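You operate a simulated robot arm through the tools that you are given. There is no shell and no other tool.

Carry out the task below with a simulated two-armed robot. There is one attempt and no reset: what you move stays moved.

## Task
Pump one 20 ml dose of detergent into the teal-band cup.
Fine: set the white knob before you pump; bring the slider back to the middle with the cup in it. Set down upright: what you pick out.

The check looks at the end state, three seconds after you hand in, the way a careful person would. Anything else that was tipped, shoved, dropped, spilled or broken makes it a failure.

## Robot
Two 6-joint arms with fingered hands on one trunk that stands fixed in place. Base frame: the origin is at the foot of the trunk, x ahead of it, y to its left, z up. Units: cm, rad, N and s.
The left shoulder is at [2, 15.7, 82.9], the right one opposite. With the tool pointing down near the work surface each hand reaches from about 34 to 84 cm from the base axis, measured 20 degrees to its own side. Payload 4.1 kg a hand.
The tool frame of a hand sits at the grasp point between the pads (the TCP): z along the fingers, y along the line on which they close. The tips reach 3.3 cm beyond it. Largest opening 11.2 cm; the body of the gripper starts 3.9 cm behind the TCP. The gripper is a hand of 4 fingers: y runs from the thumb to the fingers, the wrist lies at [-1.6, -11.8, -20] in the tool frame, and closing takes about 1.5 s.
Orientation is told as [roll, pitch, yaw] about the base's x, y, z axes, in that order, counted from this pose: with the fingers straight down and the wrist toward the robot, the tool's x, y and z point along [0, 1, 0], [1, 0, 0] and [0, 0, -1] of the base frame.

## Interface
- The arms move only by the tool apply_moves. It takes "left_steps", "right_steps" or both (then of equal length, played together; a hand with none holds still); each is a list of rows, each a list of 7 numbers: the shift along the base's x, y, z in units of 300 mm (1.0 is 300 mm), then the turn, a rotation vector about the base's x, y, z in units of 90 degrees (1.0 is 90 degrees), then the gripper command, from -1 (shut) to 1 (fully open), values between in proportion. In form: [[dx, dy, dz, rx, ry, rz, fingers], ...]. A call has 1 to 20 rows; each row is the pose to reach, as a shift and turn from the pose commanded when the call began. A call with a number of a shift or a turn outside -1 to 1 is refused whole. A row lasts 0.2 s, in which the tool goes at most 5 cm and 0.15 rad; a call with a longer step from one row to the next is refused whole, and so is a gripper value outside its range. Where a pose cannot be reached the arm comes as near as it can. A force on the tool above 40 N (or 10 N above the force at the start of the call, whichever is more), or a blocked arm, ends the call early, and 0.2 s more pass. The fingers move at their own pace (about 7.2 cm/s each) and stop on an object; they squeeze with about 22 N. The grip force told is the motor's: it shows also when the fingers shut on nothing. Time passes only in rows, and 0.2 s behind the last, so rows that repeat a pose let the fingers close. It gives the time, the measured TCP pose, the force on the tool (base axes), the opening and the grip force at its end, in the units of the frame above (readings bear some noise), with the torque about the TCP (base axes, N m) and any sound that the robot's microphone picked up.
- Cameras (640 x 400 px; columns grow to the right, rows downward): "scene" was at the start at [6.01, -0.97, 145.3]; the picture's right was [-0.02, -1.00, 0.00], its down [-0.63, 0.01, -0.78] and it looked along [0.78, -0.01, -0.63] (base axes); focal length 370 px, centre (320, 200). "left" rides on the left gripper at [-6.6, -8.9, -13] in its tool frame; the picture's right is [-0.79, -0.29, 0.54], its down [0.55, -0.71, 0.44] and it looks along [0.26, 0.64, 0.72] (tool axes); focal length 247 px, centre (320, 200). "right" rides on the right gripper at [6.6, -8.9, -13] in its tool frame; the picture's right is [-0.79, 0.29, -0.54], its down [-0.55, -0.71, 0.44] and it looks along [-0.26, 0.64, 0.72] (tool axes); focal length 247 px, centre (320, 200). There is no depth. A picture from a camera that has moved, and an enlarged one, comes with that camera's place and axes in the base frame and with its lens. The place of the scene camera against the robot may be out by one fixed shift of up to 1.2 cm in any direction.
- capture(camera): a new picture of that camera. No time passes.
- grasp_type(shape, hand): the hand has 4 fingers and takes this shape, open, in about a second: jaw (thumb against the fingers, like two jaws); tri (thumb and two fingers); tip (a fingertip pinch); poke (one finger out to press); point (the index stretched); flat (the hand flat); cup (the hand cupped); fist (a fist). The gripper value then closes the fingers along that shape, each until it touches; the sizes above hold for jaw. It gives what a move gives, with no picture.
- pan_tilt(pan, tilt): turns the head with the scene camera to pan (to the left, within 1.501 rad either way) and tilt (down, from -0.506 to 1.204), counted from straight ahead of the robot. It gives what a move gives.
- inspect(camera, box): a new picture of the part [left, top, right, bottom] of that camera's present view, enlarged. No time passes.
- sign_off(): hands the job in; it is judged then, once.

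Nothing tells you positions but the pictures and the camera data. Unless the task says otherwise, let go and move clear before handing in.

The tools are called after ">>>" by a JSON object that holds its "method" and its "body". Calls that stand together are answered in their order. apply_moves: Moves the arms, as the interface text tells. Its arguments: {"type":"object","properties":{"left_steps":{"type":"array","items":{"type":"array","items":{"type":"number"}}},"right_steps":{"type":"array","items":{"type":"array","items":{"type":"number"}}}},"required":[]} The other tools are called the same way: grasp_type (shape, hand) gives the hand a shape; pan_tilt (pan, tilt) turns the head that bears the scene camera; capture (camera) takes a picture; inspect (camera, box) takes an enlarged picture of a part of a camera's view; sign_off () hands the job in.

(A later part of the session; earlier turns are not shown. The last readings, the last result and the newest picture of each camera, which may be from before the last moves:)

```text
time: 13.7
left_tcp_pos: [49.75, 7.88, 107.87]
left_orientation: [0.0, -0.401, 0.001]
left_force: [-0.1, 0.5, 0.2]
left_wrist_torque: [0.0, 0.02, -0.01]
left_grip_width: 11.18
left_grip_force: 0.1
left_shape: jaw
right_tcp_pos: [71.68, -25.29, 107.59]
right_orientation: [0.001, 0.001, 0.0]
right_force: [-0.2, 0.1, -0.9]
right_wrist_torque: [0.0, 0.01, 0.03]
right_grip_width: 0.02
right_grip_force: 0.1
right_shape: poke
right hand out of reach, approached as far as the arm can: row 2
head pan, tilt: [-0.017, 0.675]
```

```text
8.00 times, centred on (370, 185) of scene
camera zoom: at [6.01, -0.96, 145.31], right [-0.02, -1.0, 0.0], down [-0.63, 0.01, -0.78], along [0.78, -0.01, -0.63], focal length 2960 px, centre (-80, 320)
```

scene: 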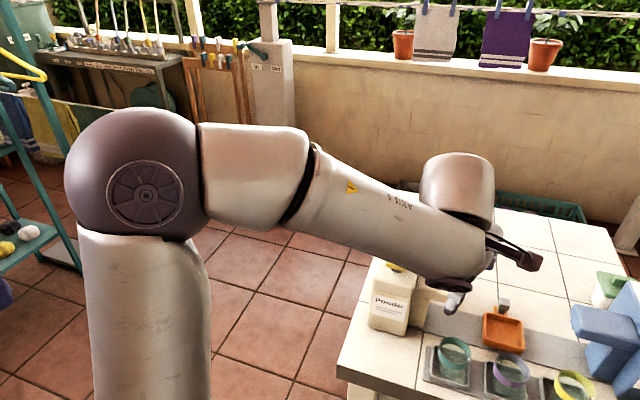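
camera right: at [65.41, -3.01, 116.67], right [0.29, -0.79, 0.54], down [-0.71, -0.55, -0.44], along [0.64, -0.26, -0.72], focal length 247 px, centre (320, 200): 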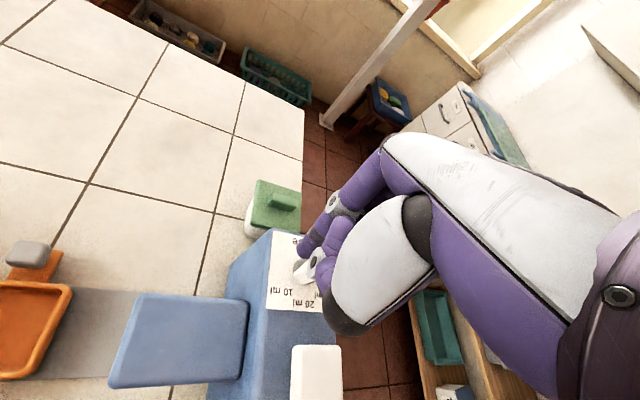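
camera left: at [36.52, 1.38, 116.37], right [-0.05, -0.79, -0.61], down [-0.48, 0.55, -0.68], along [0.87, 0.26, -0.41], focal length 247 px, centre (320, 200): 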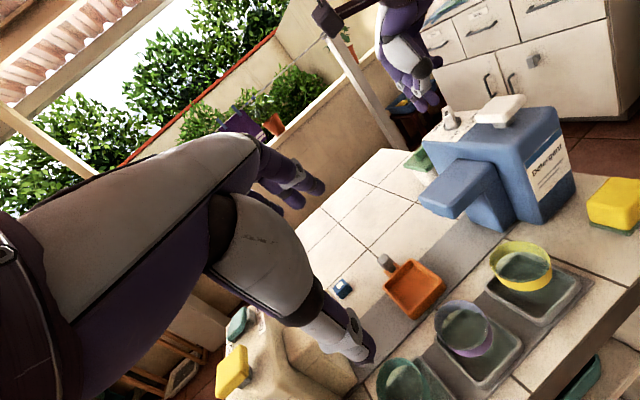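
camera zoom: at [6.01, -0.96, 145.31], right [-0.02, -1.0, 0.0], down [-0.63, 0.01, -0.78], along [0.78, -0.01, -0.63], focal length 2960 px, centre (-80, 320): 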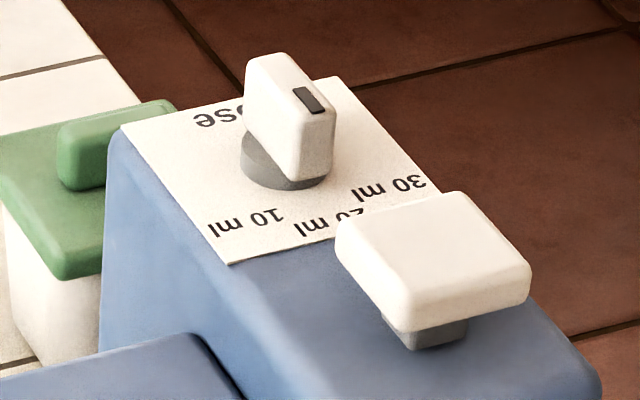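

The pointer measures 200.8° against a target of about 200.1°, so the dose is set at 20 ml. Next I'll level the left hand and line it up over the teal cup with about 20° of yaw to match the rail.

>>> {"method": "apply_moves", "body": {"left_steps": [[0, 0.04, -0.03, 0, 0.065, 0, 1], [0, 0.08, -0.06, 0, 0.13, 0, 1], [-0.005, 0.12, -0.09, 0, 0.195, 0, 1], [-0.008, 0.16, -0.12, 0, 0.2546, 0, 1], [-0.008, 0.16, -0.12, 0, 0.2546, 0, 1]]}}

>>> {"method": "apply_moves", "body": {"left_steps": [[0, 0, -0.04, 0, 0, 0.08, 1], [0, 0, -0.08, 0, 0, 0.16, 1], [0, 0, -0.12, 0, 0, 0.2228, 1], [0, 0, -0.2, 0, 0, 0.2228, 1], [0, 0, -0.2, 0, 0, 0.2228, 1]]}}

>>> {"method": "capture", "body": {"camera": "left"}}

>>> {"method": "capture", "body": {"camera": "scene"}}

```text
time: 14.9
left_tcp_pos: [49.92, 12.81, 104.05]
left_orientation: [0.0, 0.0, -0.002]
left_force: [-0.1, 0.3, -0.3]
left_wrist_torque: [-0.01, 0.02, -0.03]
left_grip_width: 11.19
left_grip_force: 0.0
left_shape: jaw
right_tcp_pos: [71.7, -25.06, 107.59]
right_orientation: [-0.001, -0.001, 0.0]
right_force: [0.2, 0.0, 0.4]
right_wrist_torque: [0.01, 0.0, 0.02]
right_grip_width: 0.01
right_grip_force: 0.0
right_shape: poke
head pan, tilt: [-0.017, 0.675]
```

```text
time: 16.1
left_tcp_pos: [49.9, 12.69, 98.53]
left_orientation: [-0.003, -0.001, 0.35]
left_force: [1.4, -0.3, -0.4]
left_wrist_torque: [0.0, 0.02, 0.02]
left_grip_width: 11.16
left_grip_force: 0.2
left_shape: jaw
right_tcp_pos: [71.63, -25.17, 107.68]
right_orientation: [0.0, -0.001, 0.001]
right_force: [1.0, -0.6, -0.2]
right_wrist_torque: [-0.04, 0.0, -0.02]
right_grip_width: 0.0
right_grip_force: 0.0
right_shape: poke
head pan, tilt: [-0.017, 0.675]
```

```text
taken
camera left: at [43.83, 3.56, 111.43], right [0.0, -0.84, -0.54], down [-0.86, 0.28, -0.44], along [0.52, 0.46, -0.72], focal length 247 px, centre (320, 200)
```

left: 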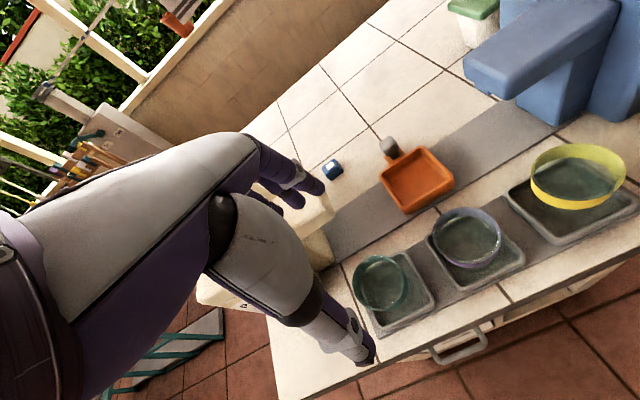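

```text
taken
```

scene: 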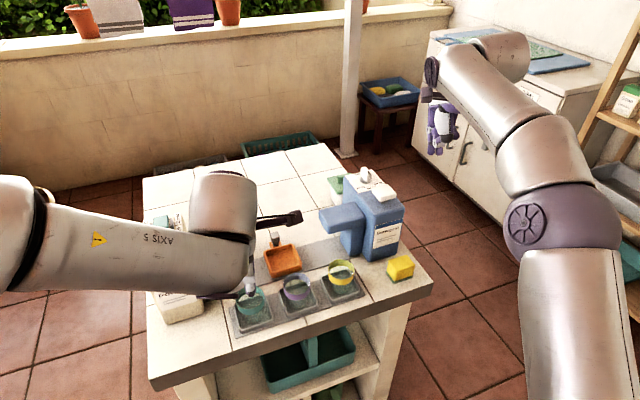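

The left hand is now above the teal cup. I'll refine the cup's position from this closer view before going down.

>>> {"method": "inspect", "body": {"camera": "left", "box": [320, 230, 448, 310]}}

>>> {"method": "inspect", "body": {"camera": "scene", "box": [216, 270, 296, 320]}}

>>> {"method": "inspect", "body": {"camera": "left", "box": [230, 140, 390, 240]}}

```text
5.00 times, centred on (384, 270) of left
camera zoom: at [43.83, 3.56, 111.43], right [0.0, -0.84, -0.54], down [-0.86, 0.28, -0.44], along [0.52, 0.46, -0.72], focal length 1235 px, centre (0, -150)
```

zoom: 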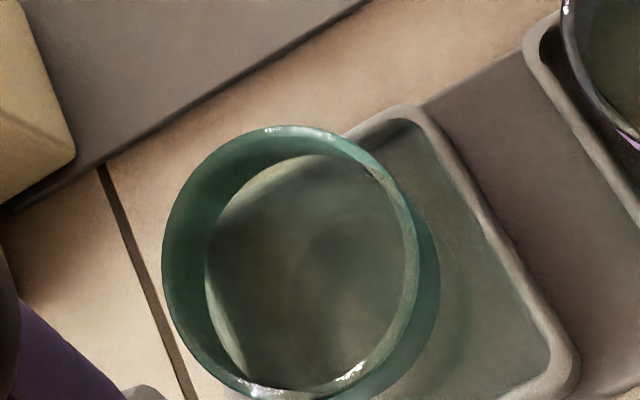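

```text
8.00 times, centred on (256, 295) of scene
camera zoom: at [6.01, -0.97, 145.31], right [-0.02, -1.0, 0.0], down [-0.63, 0.01, -0.78], along [0.78, -0.01, -0.63], focal length 2960 px, centre (832, -560)
```

zoom: 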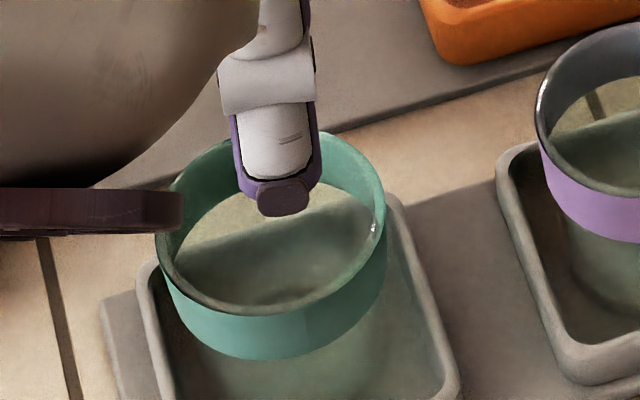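

```text
4.00 times, centred on (310, 190) of left
camera zoom: at [43.83, 3.56, 111.43], right [0.0, -0.84, -0.54], down [-0.86, 0.28, -0.44], along [0.52, 0.46, -0.72], focal length 988 px, centre (360, 240)
```

zoom: 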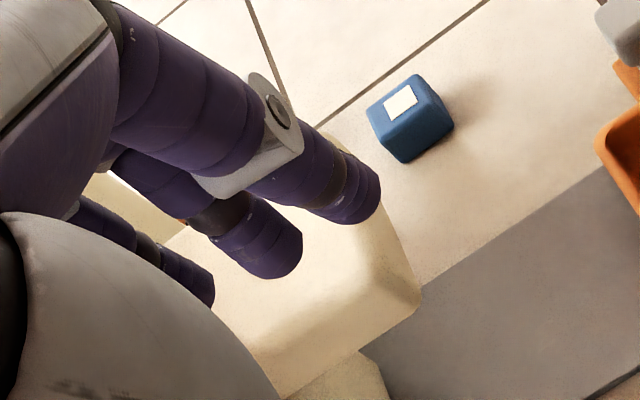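

The cup rim centre is confirmed at about (49.5, 12.65) with a diameter of about 5.5 cm. I'll narrow the jaws to about 8 cm so they clear the powder spout, then go straight down to just above grasp height.

>>> {"method": "apply_moves", "body": {"left_steps": [[-0.0127, -0.001, 0, 0, 0, 0, 0.43], [-0.0127, -0.001, 0, 0, 0, 0, 0.43], [-0.0127, -0.001, -0.06, 0, 0, 0, 0.43], [-0.0127, -0.001, -0.12, 0, 0, 0, 0.43], [-0.0127, -0.001, -0.18, 0, 0, 0, 0.43], [-0.0127, -0.001, -0.24, 0, 0, 0, 0.43], [-0.0127, -0.001, -0.3, 0, 0, 0, 0.43], [-0.0127, -0.001, -0.3, 0, 0, 0, 0.43]]}}

>>> {"method": "inspect", "body": {"camera": "scene", "box": [200, 260, 312, 330]}}

>>> {"method": "capture", "body": {"camera": "left"}}

```text
time: 17.6
left_tcp_pos: [49.47, 12.64, 90.56]
left_orientation: [-0.005, -0.014, 0.345]
left_force: [-22.0, -1.3, 17.7]
left_wrist_torque: [0.65, -1.54, 0.64]
left_grip_width: 7.74
left_grip_force: 0.0
left_shape: jaw
right_tcp_pos: [71.65, -25.09, 107.79]
right_orientation: [0.0, -0.001, -0.002]
right_force: [1.0, -0.4, -0.7]
right_wrist_torque: [0.02, 0.02, -0.01]
right_grip_width: 0.0
right_grip_force: 0.1
right_shape: poke
head pan, tilt: [-0.017, 0.675]
stopped in row 7 (left hand): the force on the tool passed its limit at 64 N (the readings are from after the stop); the commanded pose is now the measured one
```

```text
5.71 times, centred on (256, 295) of scene
camera zoom: at [5.89, -0.99, 145.31], right [-0.02, -1.0, 0.0], down [-0.62, 0.01, -0.78], along [0.78, -0.01, -0.62], focal length 2114 px, centre (686, -343)
```

zoom: 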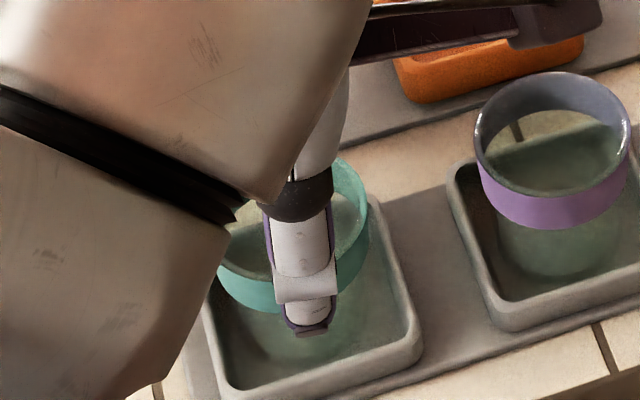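

```text
taken
camera left: at [43.21, 3.52, 103.6], right [0.01, -0.84, -0.54], down [-0.85, 0.28, -0.45], along [0.53, 0.46, -0.71], focal length 247 px, centre (320, 200)
```

left: 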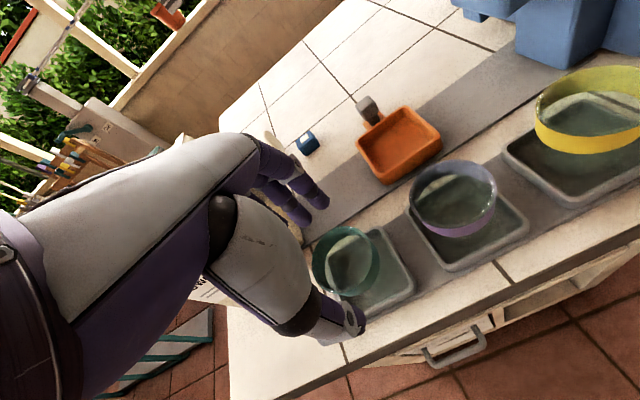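

The left hand touched something and stopped at 64 N, pushed back toward me and upward. That is most likely its far-side fingers or knuckles meeting the powder spout. I'll back straight up right away, then look for disturbance.

>>> {"method": "apply_moves", "body": {"left_steps": [[-0.02, 0.0, 0.01, 0, 0, 0, 0.43], [-0.03, -0.01, 0.05, 0, 0, 0, 0.43], [-0.03, -0.01, 0.12, 0, 0, 0, 0.43], [-0.03, -0.01, 0.2, 0, 0, 0, 0.43], [-0.03, -0.01, 0.25, 0, 0, 0, 0.43]]}}

>>> {"method": "capture", "body": {"camera": "scene"}}

>>> {"method": "capture", "body": {"camera": "left"}}

>>> {"method": "inspect", "body": {"camera": "right", "box": [0, 0, 320, 200]}}

```text
time: 18.8
left_tcp_pos: [48.77, 12.44, 97.96]
left_orientation: [-0.002, -0.008, 0.347]
left_force: [0.1, -0.2, -0.1]
left_wrist_torque: [-0.01, -0.01, 0.01]
left_grip_width: 8.02
left_grip_force: 0.0
left_shape: jaw
right_tcp_pos: [71.68, -25.11, 107.67]
right_orientation: [0.0, -0.001, 0.001]
right_force: [-0.6, 0.6, -0.5]
right_wrist_torque: [0.02, 0.01, 0.01]
right_grip_width: 0.0
right_grip_force: 0.0
right_shape: poke
head pan, tilt: [-0.017, 0.675]
```

```text
taken
```

scene: 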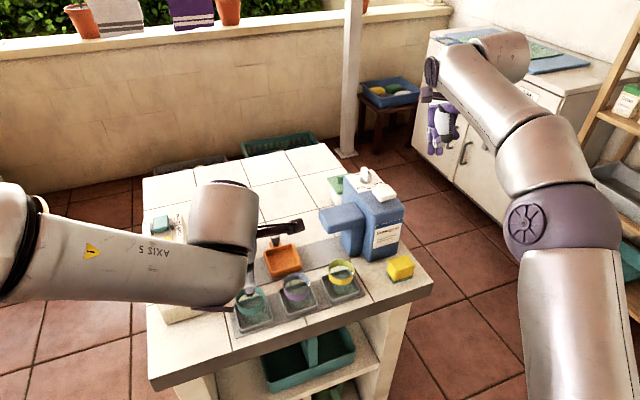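

```text
taken
camera left: at [42.62, 3.32, 111.06], right [0.0, -0.84, -0.54], down [-0.85, 0.28, -0.44], along [0.52, 0.46, -0.72], focal length 247 px, centre (320, 200)
```

left: 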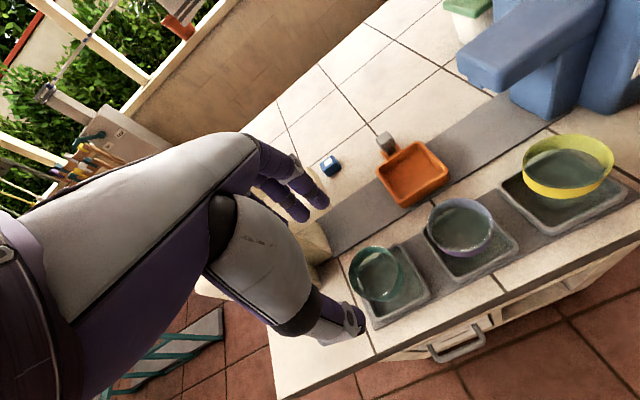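

```text
2.00 times, centred on (160, 100) of right
camera zoom: at [62.79, -18.52, 120.66], right [0.29, -0.79, 0.54], down [-0.71, -0.55, -0.44], along [0.64, -0.26, -0.72], focal length 494 px, centre (640, 400)
```

zoom: 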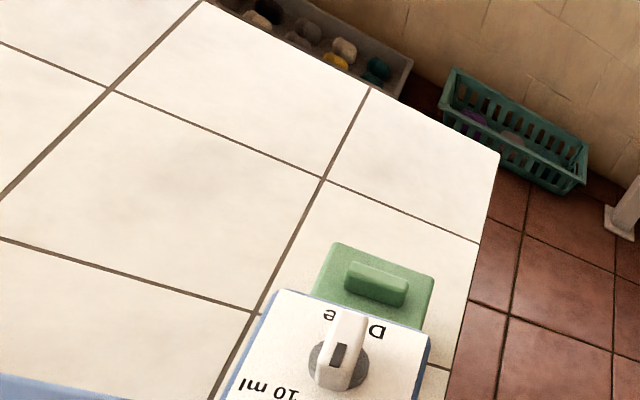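

The torque reading puts the contact at the near-top edge of the powder spout, against the backs of the far-side fingers. A grasp with the wrist to the left (yaw about -70°) keeps the fingers clear of that spout. I'll raise the hand, rotate it to that yaw, and then check whether the powder unit moved.

>>> {"method": "apply_moves", "body": {"left_steps": [[0, 0, 0.1, 0, 0, 0, 0.43], [0, 0, 0.2, 0, 0, -0.09, 0.43], [0, 0, 0.3, 0, 0, -0.18, 0.43], [0, 0, 0.4, 0, 0, -0.27, 0.43], [0, 0, 0.45, 0, 0, -0.36, 0.43], [0, 0, 0.45, 0, 0, -0.45, 0.43], [0, 0, 0.45, 0, 0, -0.54, 0.43], [0, 0, 0.45, 0, 0, -0.63, 0.43], [0, 0, 0.45, 0, 0, -0.72, 0.43], [0, 0, 0.45, 0, 0, -0.81, 0.43], [0, 0, 0.45, 0, 0, -0.9, 0.43], [0, 0, 0.45, 0, 0, -0.998, 0.43], [0, 0, 0.45, 0, 0, -0.998, 0.43]]}}

>>> {"method": "capture", "body": {"camera": "scene"}}

>>> {"method": "capture", "body": {"camera": "left"}}

```text
refused: row 12 steps farther than a row can; nothing moved
```

```text
taken
```

scene: 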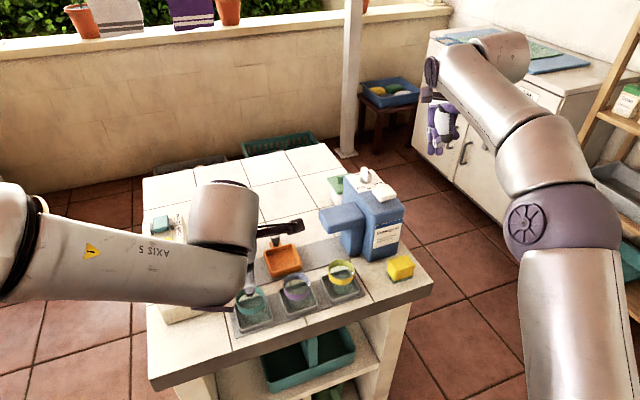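

```text
taken
camera left: at [42.62, 3.32, 111.06], right [0.0, -0.84, -0.54], down [-0.85, 0.28, -0.44], along [0.52, 0.46, -0.72], focal length 247 px, centre (320, 200)
```

left: 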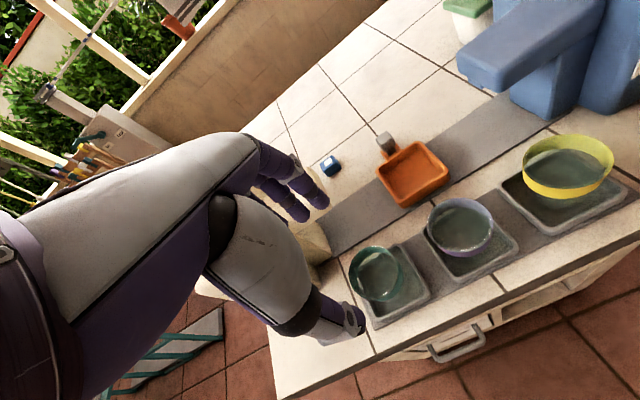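

One row turned slightly too far, so the call was refused. I'll resend with smaller steps.

>>> {"method": "apply_moves", "body": {"left_steps": [[0, 0, 0.1, 0, 0, 0, 0.43], [0, 0, 0.2, 0, 0, -0.09, 0.43], [0, 0, 0.3, 0, 0, -0.18, 0.43], [0, 0, 0.4, 0, 0, -0.27, 0.43], [0, 0, 0.45, 0, 0, -0.36, 0.43], [0, 0, 0.45, 0, 0, -0.45, 0.43], [0, 0, 0.45, 0, 0, -0.54, 0.43], [0, 0, 0.45, 0, 0, -0.63, 0.43], [0, 0, 0.45, 0, 0, -0.72, 0.43], [0, 0, 0.45, 0, 0, -0.81, 0.43], [0, 0, 0.45, 0, 0, -0.9, 0.43], [0, 0, 0.45, 0, 0, -0.97, 0.43], [0, 0, 0.45, 0, 0, -0.998, 0.43], [0, 0, 0.45, 0, 0, -0.998, 0.43]]}}

>>> {"method": "capture", "body": {"camera": "scene"}}

>>> {"method": "capture", "body": {"camera": "left"}}

```text
time: 21.8
left_tcp_pos: [48.64, 12.37, 111.42]
left_orientation: [-0.003, -0.011, -1.222]
left_force: [-1.3, -0.3, -0.1]
left_wrist_torque: [-0.01, 0.02, -0.03]
left_grip_width: 8.03
left_grip_force: 0.1
left_shape: jaw
right_tcp_pos: [71.73, -25.18, 107.7]
right_orientation: [-0.001, 0.0, -0.001]
right_force: [0.3, 1.1, -0.2]
right_wrist_torque: [-0.03, 0.03, 0.01]
right_grip_width: 0.0
right_grip_force: 0.1
right_shape: poke
head pan, tilt: [-0.017, 0.675]
```

```text
taken
```

scene: 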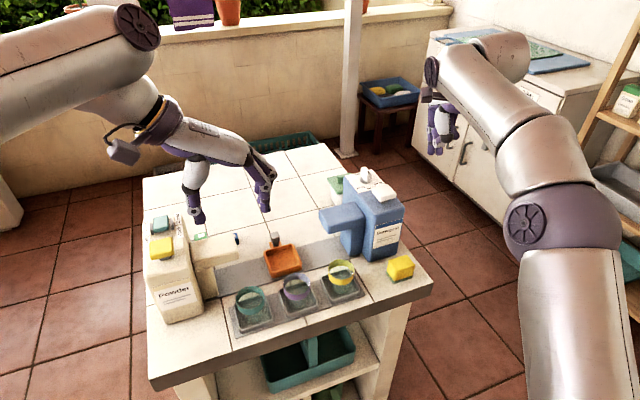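

```text
taken
camera left: at [39.52, 18.7, 124.5], right [-0.84, -0.01, -0.54], down [0.28, 0.85, -0.44], along [0.46, -0.52, -0.72], focal length 247 px, centre (320, 200)
```

left: 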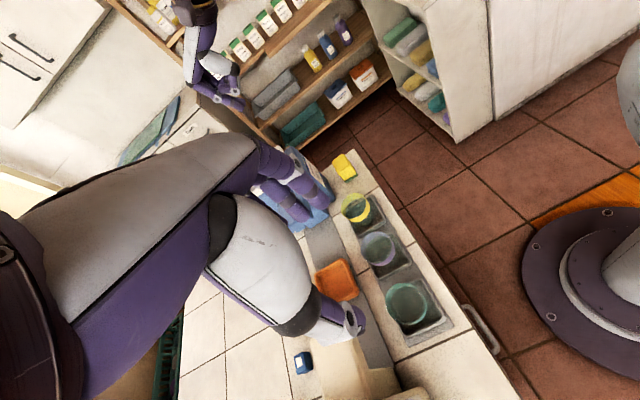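

The powder unit is now in clear view. I'll compare it with the first zoom to see whether it shifted.

>>> {"method": "inspect", "body": {"camera": "scene", "box": [130, 190, 290, 340]}}

>>> {"method": "inspect", "body": {"camera": "scene", "box": [170, 210, 266, 270]}}

>>> {"method": "inspect", "body": {"camera": "left", "box": [300, 230, 460, 330]}}

```text
2.67 times, centred on (210, 265) of scene
camera zoom: at [6.01, -0.97, 145.31], right [-0.02, -1.0, 0.0], down [-0.63, 0.01, -0.78], along [0.78, -0.01, -0.63], focal length 987 px, centre (613, 27)
```

zoom: 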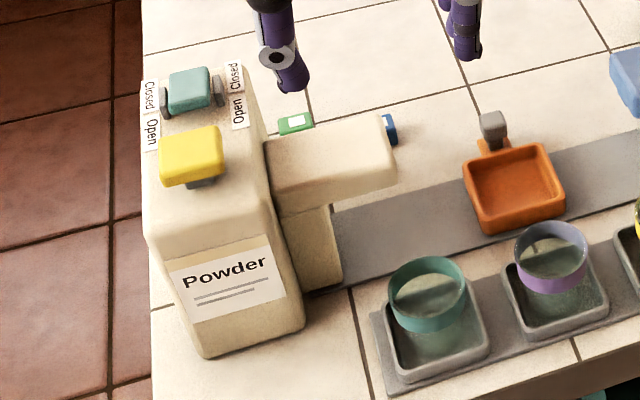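

```text
6.67 times, centred on (218, 240) of scene
camera zoom: at [6.01, -0.97, 145.31], right [-0.02, -1.0, 0.0], down [-0.63, 0.01, -0.78], along [0.78, -0.01, -0.63], focal length 2467 px, centre (1000, -67)
```

zoom: 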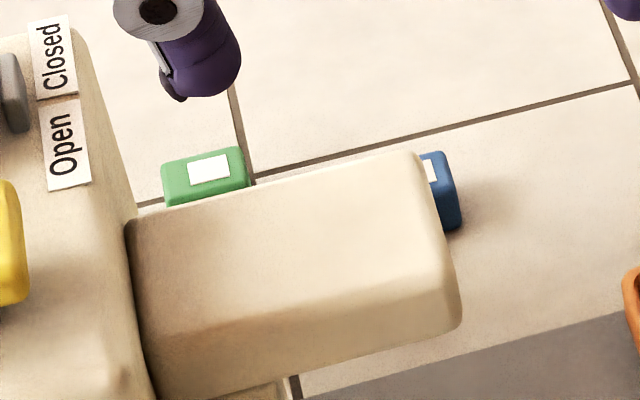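

```text
4.00 times, centred on (380, 280) of left
camera zoom: at [39.52, 18.7, 124.5], right [-0.84, -0.01, -0.54], down [0.28, 0.85, -0.44], along [0.46, -0.52, -0.72], focal length 988 px, centre (80, -120)
```

zoom: 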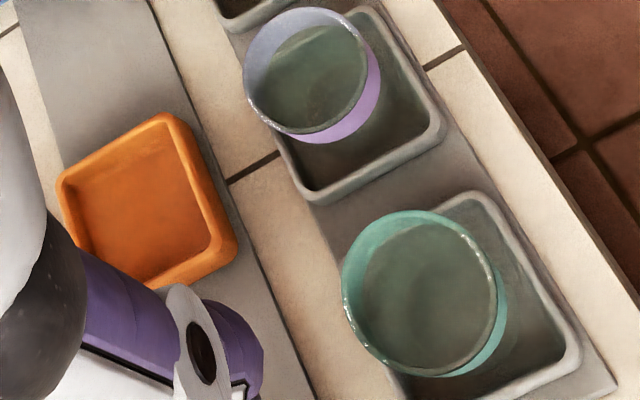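

The powder unit, cups and tray match the first picture exactly, so nothing was displaced. The hand is now side-on to the scene camera, so I'll study the finger profile.

>>> {"method": "inspect", "body": {"camera": "scene", "box": [160, 130, 288, 230]}}

```text
4.00 times, centred on (224, 180) of scene
camera zoom: at [6.01, -0.97, 145.31], right [-0.02, -1.0, 0.0], down [-0.63, 0.01, -0.78], along [0.78, -0.01, -0.63], focal length 1480 px, centre (704, 280)
```

zoom: 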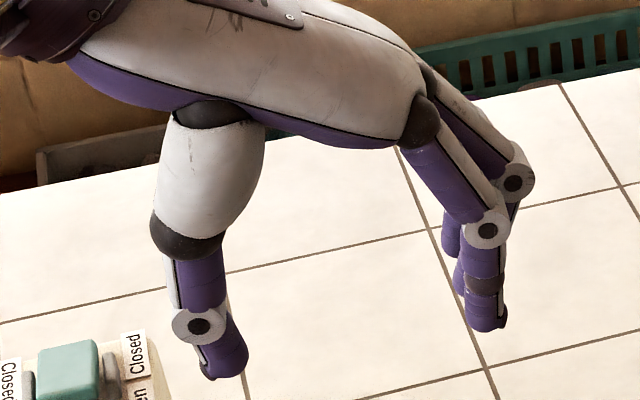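

The finger profile is clear: the outer width is about ±6 cm at the knuckle rings with 8 cm open. With the jaws closing along the cup row, the fingers fit between the teal and purple cups. I'll go down in stages with the opening narrowed to about 7.4 cm.

>>> {"method": "apply_moves", "body": {"left_steps": [[0.015, 0.005, -0.05, 0, 0.004, 0, 0.32], [0.0293, 0.0103, -0.12, 0, 0.007, 0, 0.32], [0.0293, 0.0103, -0.22, 0, 0.007, 0, 0.32], [0.0293, 0.0103, -0.32, 0, 0.007, 0, 0.32], [0.0293, 0.0103, -0.42, 0, 0.007, 0, 0.32], [0.0293, 0.0103, -0.52, 0, 0.007, 0, 0.32], [0.0293, 0.0103, -0.6, 0, 0.007, 0, 0.32], [0.0293, 0.0103, -0.63, 0, 0.007, 0, 0.32], [0.0293, 0.0103, -0.63, 0, 0.007, 0, 0.32]]}}

>>> {"method": "inspect", "body": {"camera": "scene", "box": [170, 220, 330, 320]}}

>>> {"method": "capture", "body": {"camera": "left"}}

```text
time: 23.8
left_tcp_pos: [49.64, 12.8, 92.59]
left_orientation: [-0.013, -0.007, -1.222]
left_force: [-0.5, -0.8, -0.3]
left_wrist_torque: [0.0, -0.02, 0.02]
left_grip_width: 7.42
left_grip_force: 0.1
left_shape: jaw
right_tcp_pos: [71.78, -25.07, 107.71]
right_orientation: [0.0, 0.001, 0.0]
right_force: [-1.1, -0.7, -0.7]
right_wrist_torque: [0.03, -0.03, 0.0]
right_grip_width: 0.0
right_grip_force: 0.1
right_shape: poke
head pan, tilt: [-0.017, 0.675]
```

```text
4.00 times, centred on (250, 270) of scene
camera zoom: at [6.01, -0.97, 145.31], right [-0.02, -1.0, 0.0], down [-0.63, 0.01, -0.78], along [0.78, -0.01, -0.63], focal length 1480 px, centre (600, -80)
```

zoom: 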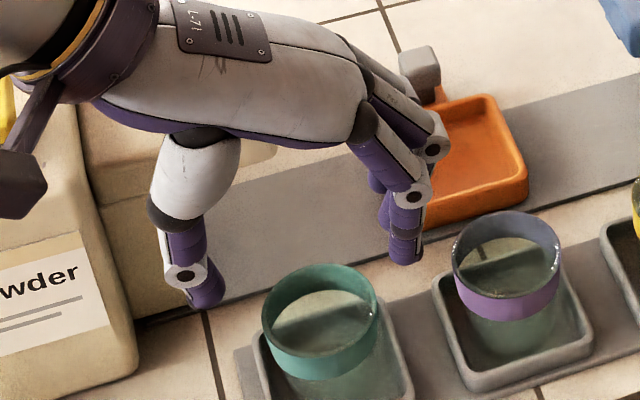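

```text
taken
camera left: at [40.67, 19.1, 105.74], right [-0.85, -0.01, -0.53], down [0.27, 0.85, -0.45], along [0.45, -0.52, -0.72], focal length 247 px, centre (320, 200)
```

left: 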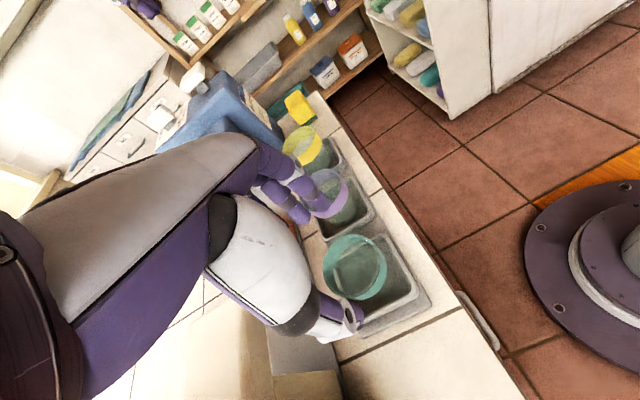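

The jaws are now about 6 cm above grasp height. I'll check the alignment closely before the final descent.

>>> {"method": "inspect", "body": {"camera": "left", "box": [264, 160, 424, 320]}}

>>> {"method": "inspect", "body": {"camera": "scene", "box": [200, 240, 296, 310]}}

```text
2.50 times, centred on (344, 240) of left
camera zoom: at [40.67, 19.1, 105.74], right [-0.85, -0.01, -0.53], down [0.27, 0.85, -0.45], along [0.45, -0.52, -0.72], focal length 617 px, centre (260, 100)
```

zoom: 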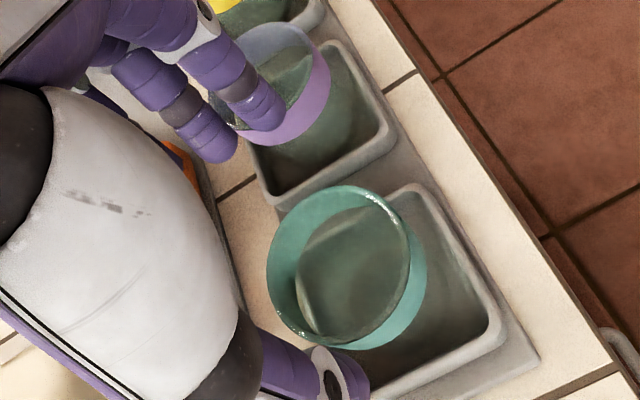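

```text
5.71 times, centred on (248, 275) of scene
camera zoom: at [6.01, -0.97, 145.31], right [-0.02, -1.0, 0.0], down [-0.63, 0.01, -0.78], along [0.78, -0.01, -0.63], focal length 2114 px, centre (731, -229)
```

zoom: 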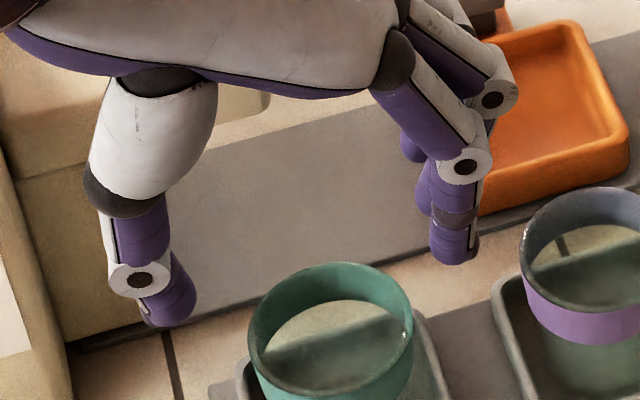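

The alignment is within about 0.15 cm. I'll descend to grasp height slowly, keeping the jaws open.

>>> {"method": "apply_moves", "body": {"left_steps": [[-0.003, -0.001, -0.04, 0.004, 0.002, 0, 0.32], [-0.005, -0.0017, -0.08, 0.008, 0.004, 0, 0.32], [-0.005, -0.0017, -0.12, 0.008, 0.004, 0, 0.32], [-0.005, -0.0017, -0.16, 0.008, 0.004, 0, 0.32], [-0.005, -0.0017, -0.2, 0.008, 0.004, 0, 0.32], [-0.005, -0.0017, -0.228, 0.008, 0.004, 0, 0.32], [-0.005, -0.0017, -0.228, 0.008, 0.004, 0, 0.32]]}}

>>> {"method": "inspect", "body": {"camera": "scene", "box": [200, 260, 328, 340]}}

>>> {"method": "inspect", "body": {"camera": "left", "box": [264, 160, 424, 260]}}

```text
time: 25.4
left_tcp_pos: [49.6, 12.87, 85.76]
left_orientation: [-0.016, 0.01, -1.224]
left_force: [-0.3, -0.3, 0.2]
left_wrist_torque: [0.03, 0.0, 0.01]
left_grip_width: 7.41
left_grip_force: 0.1
left_shape: jaw
right_tcp_pos: [71.64, -25.15, 107.69]
right_orientation: [0.001, -0.001, -0.001]
right_force: [0.2, 0.1, -0.3]
right_wrist_torque: [0.01, -0.03, -0.02]
right_grip_width: 0.0
right_grip_force: 0.1
right_shape: poke
head pan, tilt: [-0.017, 0.675]
```

```text
5.00 times, centred on (264, 300) of scene
camera zoom: at [6.01, -0.97, 145.31], right [-0.02, -1.0, 0.0], down [-0.63, 0.01, -0.78], along [0.78, -0.01, -0.63], focal length 1850 px, centre (600, -300)
```

zoom: 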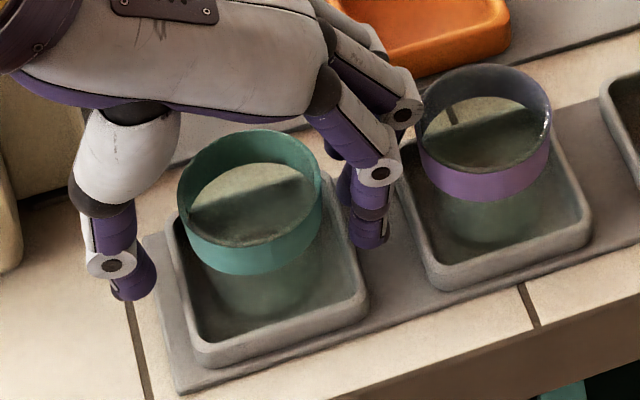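

```text
4.00 times, centred on (344, 210) of left
camera zoom: at [40.57, 19.0, 98.87], right [-0.85, 0.0, -0.52], down [0.27, 0.86, -0.44], along [0.45, -0.51, -0.73], focal length 988 px, centre (224, 160)
```

zoom: 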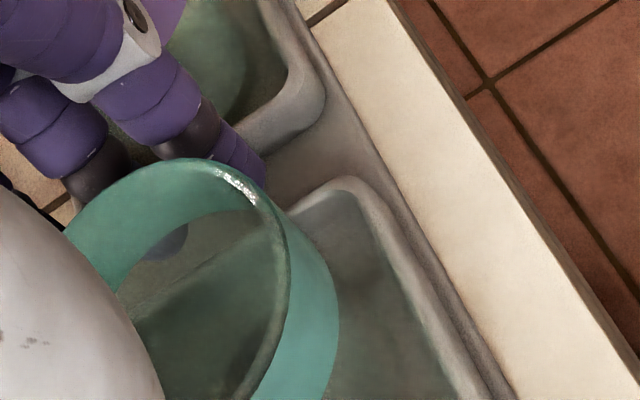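

The thumb and fingers straddle the teal cup evenly with clearance on all sides. Closing the grip now.

>>> {"method": "apply_moves", "body": {"left_steps": [[0, 0, 0, 0, 0, 0, 0.1], [0, 0, 0, 0, 0, 0, -0.1], [0, 0, 0, 0, 0, 0, -0.3], [0, 0, 0, 0, 0, 0, -0.4], [0, 0, 0, 0, 0, 0, -0.4], [0, 0, 0, 0, 0, 0, -0.4], [0, 0, 0, 0, 0, 0, -0.4]]}}

>>> {"method": "inspect", "body": {"camera": "scene", "box": [200, 260, 328, 340]}}

```text
time: 27.0
left_tcp_pos: [49.49, 12.89, 85.7]
left_orientation: [-0.013, 0.008, -1.222]
left_force: [-0.4, -0.4, 0.5]
left_wrist_torque: [0.02, 0.02, 0.0]
left_grip_width: 4.14
left_grip_force: 22.3
left_shape: jaw
right_tcp_pos: [71.73, -25.08, 107.59]
right_orientation: [0.0, 0.0, -0.001]
right_force: [0.0, -0.1, -0.2]
right_wrist_torque: [-0.03, 0.0, 0.0]
right_grip_width: 0.03
right_grip_force: 0.0
right_shape: poke
head pan, tilt: [-0.017, 0.675]
```

```text
5.00 times, centred on (264, 300) of scene
camera zoom: at [6.02, -0.97, 145.31], right [-0.02, -1.0, 0.0], down [-0.63, 0.01, -0.78], along [0.78, -0.01, -0.63], focal length 1850 px, centre (600, -300)
```

zoom: 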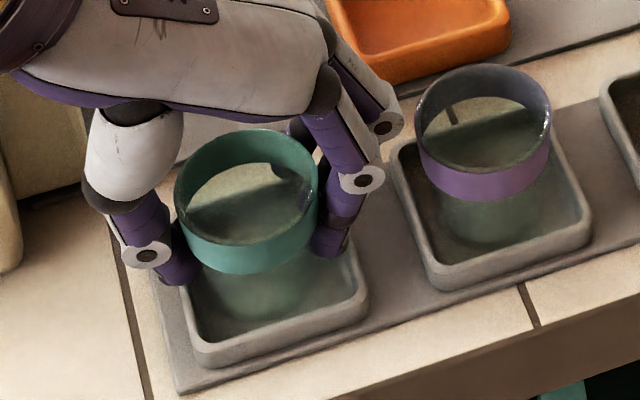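

The grip is firm (22 N, 4.1 cm, fingertips under the band). I'll lift slowly, straight up, and check the cup.

>>> {"method": "apply_moves", "body": {"left_steps": [[0, 0, 0.02, 0, 0, 0, -0.4], [0, 0, 0.05, 0, 0, 0, -0.4], [0, 0, 0.1, 0, 0, 0, -0.4], [0, 0, 0.15, 0, 0, 0, -0.4], [0, 0, 0.2, 0, 0, 0, -0.4], [0, 0, 0.25, 0, 0, 0, -0.4], [0, 0, 0.3, 0, 0, 0, -0.4], [0, 0, 0.35, 0, 0, 0, -0.4], [0, 0, 0.4, 0, 0, 0, -0.4], [0, 0, 0.4, 0, 0, 0, -0.4]]}}

>>> {"method": "capture", "body": {"camera": "scene"}}

>>> {"method": "inspect", "body": {"camera": "scene", "box": [180, 210, 340, 310]}}

>>> {"method": "capture", "body": {"camera": "left"}}

```text
time: 29.2
left_tcp_pos: [49.45, 12.56, 97.77]
left_orientation: [-0.015, 0.009, -1.225]
left_force: [-0.2, 0.4, -1.9]
left_wrist_torque: [-0.02, 0.03, 0.03]
left_grip_width: 4.17
left_grip_force: 21.8
left_shape: jaw
right_tcp_pos: [71.71, -25.09, 107.63]
right_orientation: [0.0, -0.001, 0.002]
right_force: [0.9, 0.4, -0.5]
right_wrist_torque: [0.04, 0.02, 0.0]
right_grip_width: 0.0
right_grip_force: 0.0
right_shape: poke
head pan, tilt: [-0.017, 0.675]
```

```text
taken
```

scene: 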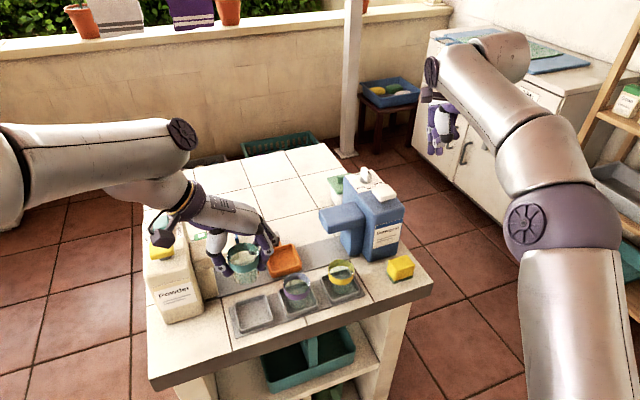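

```text
4.00 times, centred on (260, 260) of scene
camera zoom: at [6.02, -0.97, 145.31], right [-0.02, -1.0, 0.0], down [-0.63, 0.01, -0.78], along [0.78, -0.01, -0.63], focal length 1480 px, centre (560, -40)
```

zoom: 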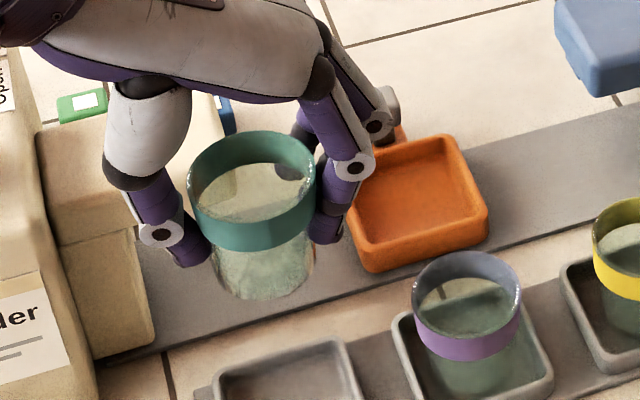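

```text
taken
camera left: at [40.59, 18.66, 110.97], right [-0.85, 0.0, -0.52], down [0.27, 0.86, -0.44], along [0.45, -0.51, -0.73], focal length 247 px, centre (320, 200)
```

left: 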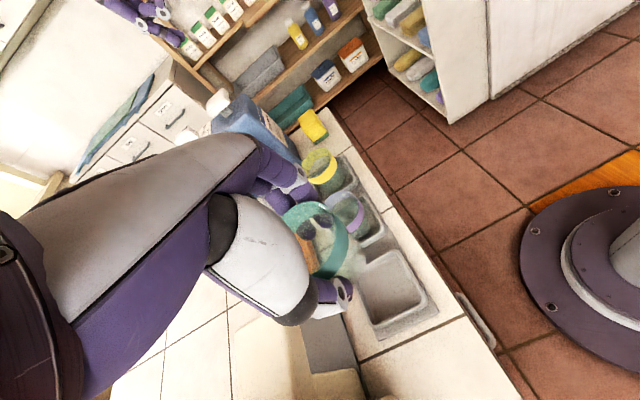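

The cup is lifted cleanly and upright. I'll carry it over, sliding to the right first and then forward, to a spot above the orange tray at about (63.45, 7.45), staying higher than both spouts.

>>> {"method": "apply_moves", "body": {"left_steps": [[0.02, -0.055, 0, 0, 0, 0, -0.4], [0.04, -0.11, 0, 0, 0, 0, -0.4], [0.06, -0.165, 0, 0, 0, 0, -0.4], [0.08, -0.22, 0, 0, 0, 0, -0.4], [0.14, -0.212, 0, 0, 0, 0, -0.4], [0.21, -0.203, 0, 0, 0, 0, -0.4], [0.28, -0.194, 0, 0, 0, 0, -0.4], [0.35, -0.185, 0, 0, 0, 0, -0.4], [0.42, -0.176, 0, 0, 0, 0, -0.4], [0.467, -0.17, 0, 0, 0, 0, -0.4], [0.467, -0.17, 0, 0, 0, 0, -0.4]]}}

>>> {"method": "inspect", "body": {"camera": "scene", "box": [200, 180, 360, 280]}}

>>> {"method": "capture", "body": {"camera": "left"}}

>>> {"method": "capture", "body": {"camera": "scene"}}

```text
time: 31.6
left_tcp_pos: [63.28, 7.72, 97.56]
left_orientation: [-0.015, 0.007, -1.223]
left_force: [0.5, -0.1, -0.4]
left_wrist_torque: [-0.02, -0.02, -0.01]
left_grip_width: 4.18
left_grip_force: 21.7
left_shape: jaw
right_tcp_pos: [71.74, -25.05, 107.51]
right_orientation: [0.0, 0.001, -0.001]
right_force: [0.4, -0.1, -0.5]
right_wrist_torque: [0.0, -0.01, 0.01]
right_grip_width: 0.02
right_grip_force: 0.0
right_shape: poke
head pan, tilt: [-0.017, 0.675]
```

```text
4.00 times, centred on (280, 230) of scene
camera zoom: at [6.01, -0.97, 145.31], right [-0.02, -1.0, 0.0], down [-0.63, 0.01, -0.78], along [0.78, -0.01, -0.63], focal length 1480 px, centre (480, 80)
```

zoom: 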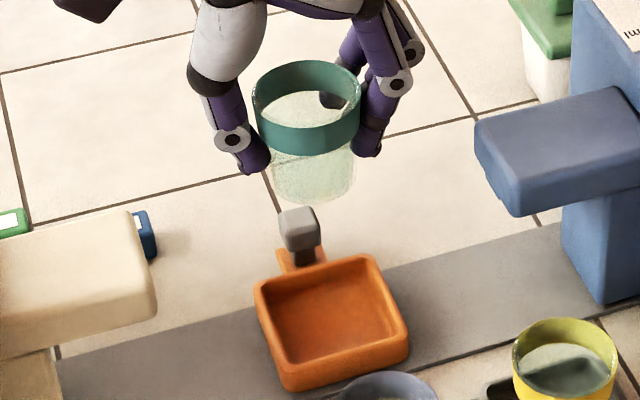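

```text
taken
camera left: at [54.44, 13.89, 110.82], right [-0.85, 0.0, -0.52], down [0.27, 0.86, -0.44], along [0.45, -0.51, -0.73], focal length 247 px, centre (320, 200)
```

left: 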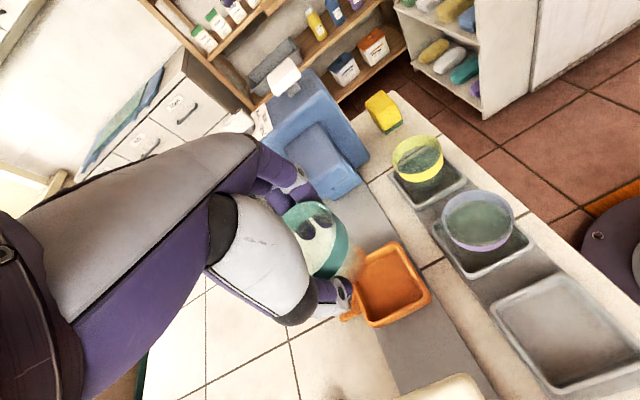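

```text
taken
```

scene: 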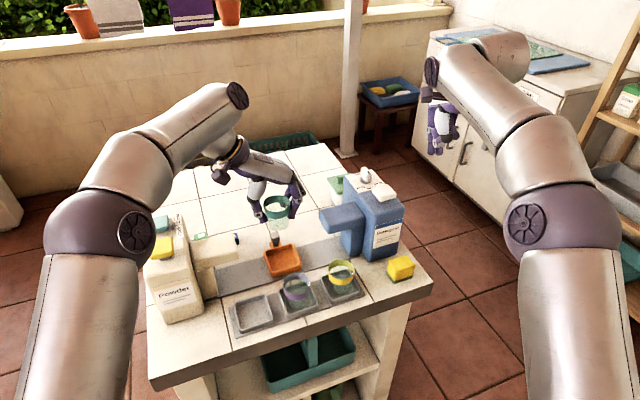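

The cup is lined up above the tray to within about 0.2 cm. I'll lower it to just above the tray floor first, then creep down while watching the force.

>>> {"method": "apply_moves", "body": {"left_steps": [[0, 0, -0.05, 0, 0, 0, -0.4], [0, 0, -0.1, 0, 0, 0, -0.4], [0, 0, -0.15, 0, 0, 0, -0.4], [0, 0, -0.2, 0, 0, 0, -0.4], [0, 0, -0.25, 0, 0, 0, -0.4], [0, 0, -0.3, 0, 0, 0, -0.4], [0, 0, -0.33, 0, 0, 0, -0.4], [0, 0, -0.33, 0, 0, 0, -0.4]]}}

>>> {"method": "inspect", "body": {"camera": "scene", "box": [220, 215, 348, 295]}}

>>> {"method": "inspect", "body": {"camera": "left", "box": [270, 180, 430, 280]}}

```text
time: 33.4
left_tcp_pos: [63.3, 7.71, 87.86]
left_orientation: [-0.013, 0.007, -1.222]
left_force: [0.0, -0.8, 0.0]
left_wrist_torque: [0.01, 0.03, 0.01]
left_grip_width: 4.15
left_grip_force: 21.6
left_shape: jaw
right_tcp_pos: [71.81, -25.13, 107.67]
right_orientation: [0.0, 0.0, 0.0]
right_force: [0.1, -0.4, -0.2]
right_wrist_torque: [0.0, 0.01, -0.03]
right_grip_width: 0.0
right_grip_force: 0.1
right_shape: poke
head pan, tilt: [-0.017, 0.675]
```

```text
5.00 times, centred on (284, 255) of scene
camera zoom: at [6.01, -0.97, 145.31], right [-0.02, -1.0, 0.0], down [-0.63, 0.01, -0.78], along [0.78, -0.01, -0.63], focal length 1850 px, centre (500, -75)
```

zoom: 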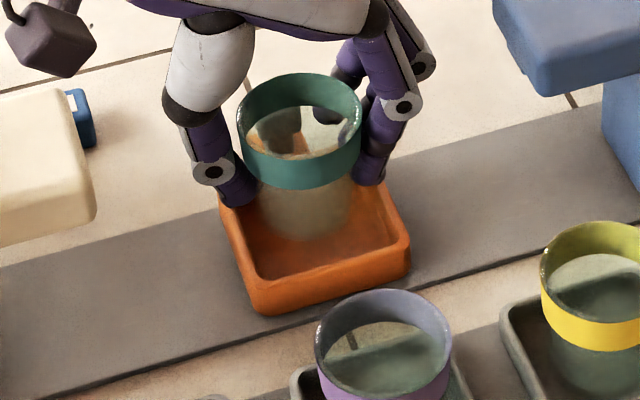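

```text
4.00 times, centred on (350, 230) of left
camera zoom: at [54.4, 13.9, 101.07], right [-0.85, 0.0, -0.52], down [0.27, 0.86, -0.44], along [0.45, -0.51, -0.73], focal length 988 px, centre (200, 80)
```

zoom: 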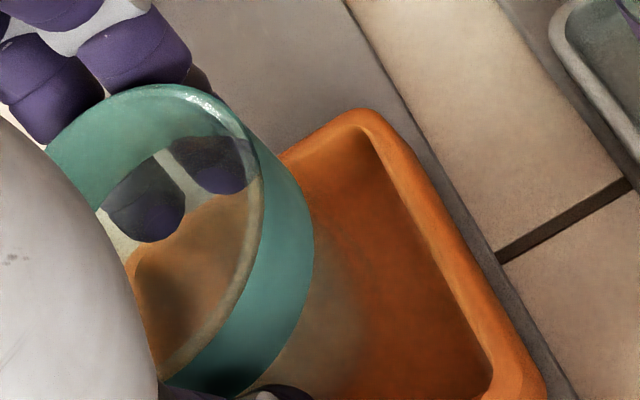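

The cup is tracking over the tray. I'll nudge it 0.2 cm toward -y to centre it and keep lowering in small steps.

>>> {"method": "apply_moves", "body": {"left_steps": [[0, -0.004, -0.01, 0, 0, 0, -0.4], [0, -0.007, -0.02, 0, 0, 0, -0.4], [0, -0.007, -0.03, 0, 0, 0, -0.4], [0, -0.007, -0.038, 0, 0, 0, -0.4], [0, -0.007, -0.038, 0, 0, 0, -0.4]]}}

>>> {"method": "inspect", "body": {"camera": "scene", "box": [220, 215, 348, 295]}}

```text
time: 34.6
left_tcp_pos: [63.48, 7.54, 86.52]
left_orientation: [-0.013, 0.01, -1.222]
left_force: [-0.7, -1.0, -0.1]
left_wrist_torque: [-0.02, 0.01, 0.01]
left_grip_width: 4.16
left_grip_force: 21.9
left_shape: jaw
right_tcp_pos: [71.58, -25.12, 107.65]
right_orientation: [0.001, 0.001, 0.0]
right_force: [-0.5, 0.1, 0.1]
right_wrist_torque: [0.0, 0.01, 0.0]
right_grip_width: 0.0
right_grip_force: 0.2
right_shape: poke
head pan, tilt: [-0.017, 0.675]
```

```text
5.00 times, centred on (284, 255) of scene
camera zoom: at [6.02, -0.97, 145.31], right [-0.02, -1.0, 0.0], down [-0.63, 0.01, -0.78], along [0.78, -0.01, -0.63], focal length 1850 px, centre (500, -75)
```

zoom: 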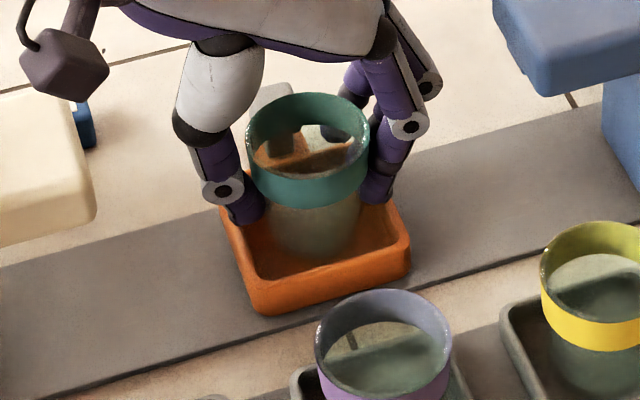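

It's close to the tray floor now. I'll continue in 1.5 mm steps with force checks.

>>> {"method": "apply_moves", "body": {"left_steps": [[0, 0, -0.005, 0, 0, 0, -0.4], [0, 0, -0.01, 0, 0, 0, -0.4], [0, 0, -0.015, 0, 0, 0, -0.4], [0, 0, -0.015, 0, 0, 0, -0.4]]}}

>>> {"method": "inspect", "body": {"camera": "scene", "box": [236, 225, 332, 285]}}

```text
time: 35.6
left_tcp_pos: [63.41, 7.51, 86.19]
left_orientation: [-0.013, 0.008, -1.221]
left_force: [-0.7, -0.4, -0.7]
left_wrist_torque: [0.02, 0.02, 0.0]
left_grip_width: 4.13
left_grip_force: 22.0
left_shape: jaw
right_tcp_pos: [71.7, -25.03, 107.67]
right_orientation: [-0.002, 0.0, -0.002]
right_force: [0.5, 0.4, 0.0]
right_wrist_torque: [-0.03, 0.03, -0.02]
right_grip_width: 0.0
right_grip_force: 0.1
right_shape: poke
head pan, tilt: [-0.017, 0.675]
```

```text
6.67 times, centred on (284, 255) of scene
camera zoom: at [6.02, -0.97, 145.31], right [-0.02, -1.0, 0.0], down [-0.63, 0.01, -0.78], along [0.78, -0.01, -0.63], focal length 2467 px, centre (560, -167)
```

zoom: 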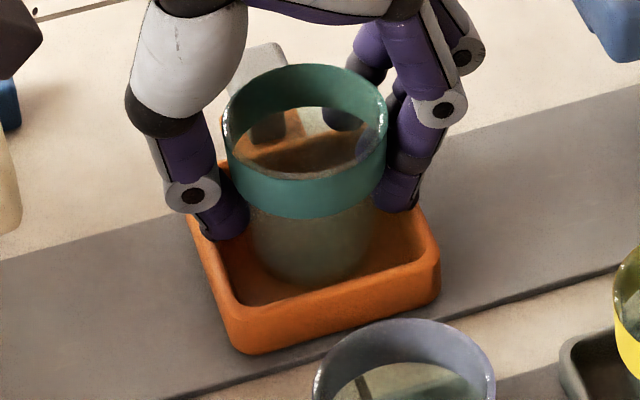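

No contact yet. Continuing down in 1.5 mm steps.

>>> {"method": "apply_moves", "body": {"left_steps": [[0, 0, -0.005, 0, 0, 0, -0.4], [0, 0, -0.01, 0, 0, 0, -0.4], [0, 0, -0.015, 0, 0, 0, -0.4], [0, 0, -0.015, 0, 0, 0, -0.4]]}}

>>> {"method": "inspect", "body": {"camera": "scene", "box": [236, 225, 332, 285]}}

```text
time: 36.6
left_tcp_pos: [63.5, 7.36, 86.13]
left_orientation: [-0.013, 0.005, -1.221]
left_force: [-1.4, 0.6, 24.3]
left_wrist_torque: [0.71, 0.42, 0.0]
left_grip_width: 4.25
left_grip_force: 21.8
left_shape: jaw
right_tcp_pos: [71.61, -25.1, 107.54]
right_orientation: [0.001, 0.001, -0.002]
right_force: [0.5, 0.4, -0.2]
right_wrist_torque: [-0.03, 0.0, 0.01]
right_grip_width: 0.01
right_grip_force: 0.1
right_shape: poke
head pan, tilt: [-0.017, 0.675]
```

```text
6.67 times, centred on (284, 255) of scene
camera zoom: at [5.94, -0.98, 145.31], right [-0.02, -1.0, 0.0], down [-0.62, 0.01, -0.78], along [0.78, -0.01, -0.62], focal length 2467 px, centre (560, -167)
```

zoom: 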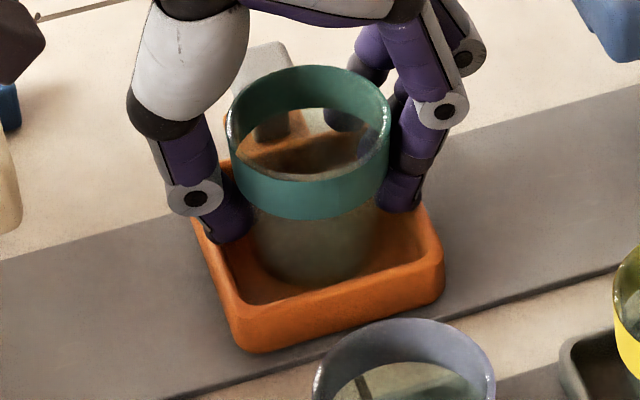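

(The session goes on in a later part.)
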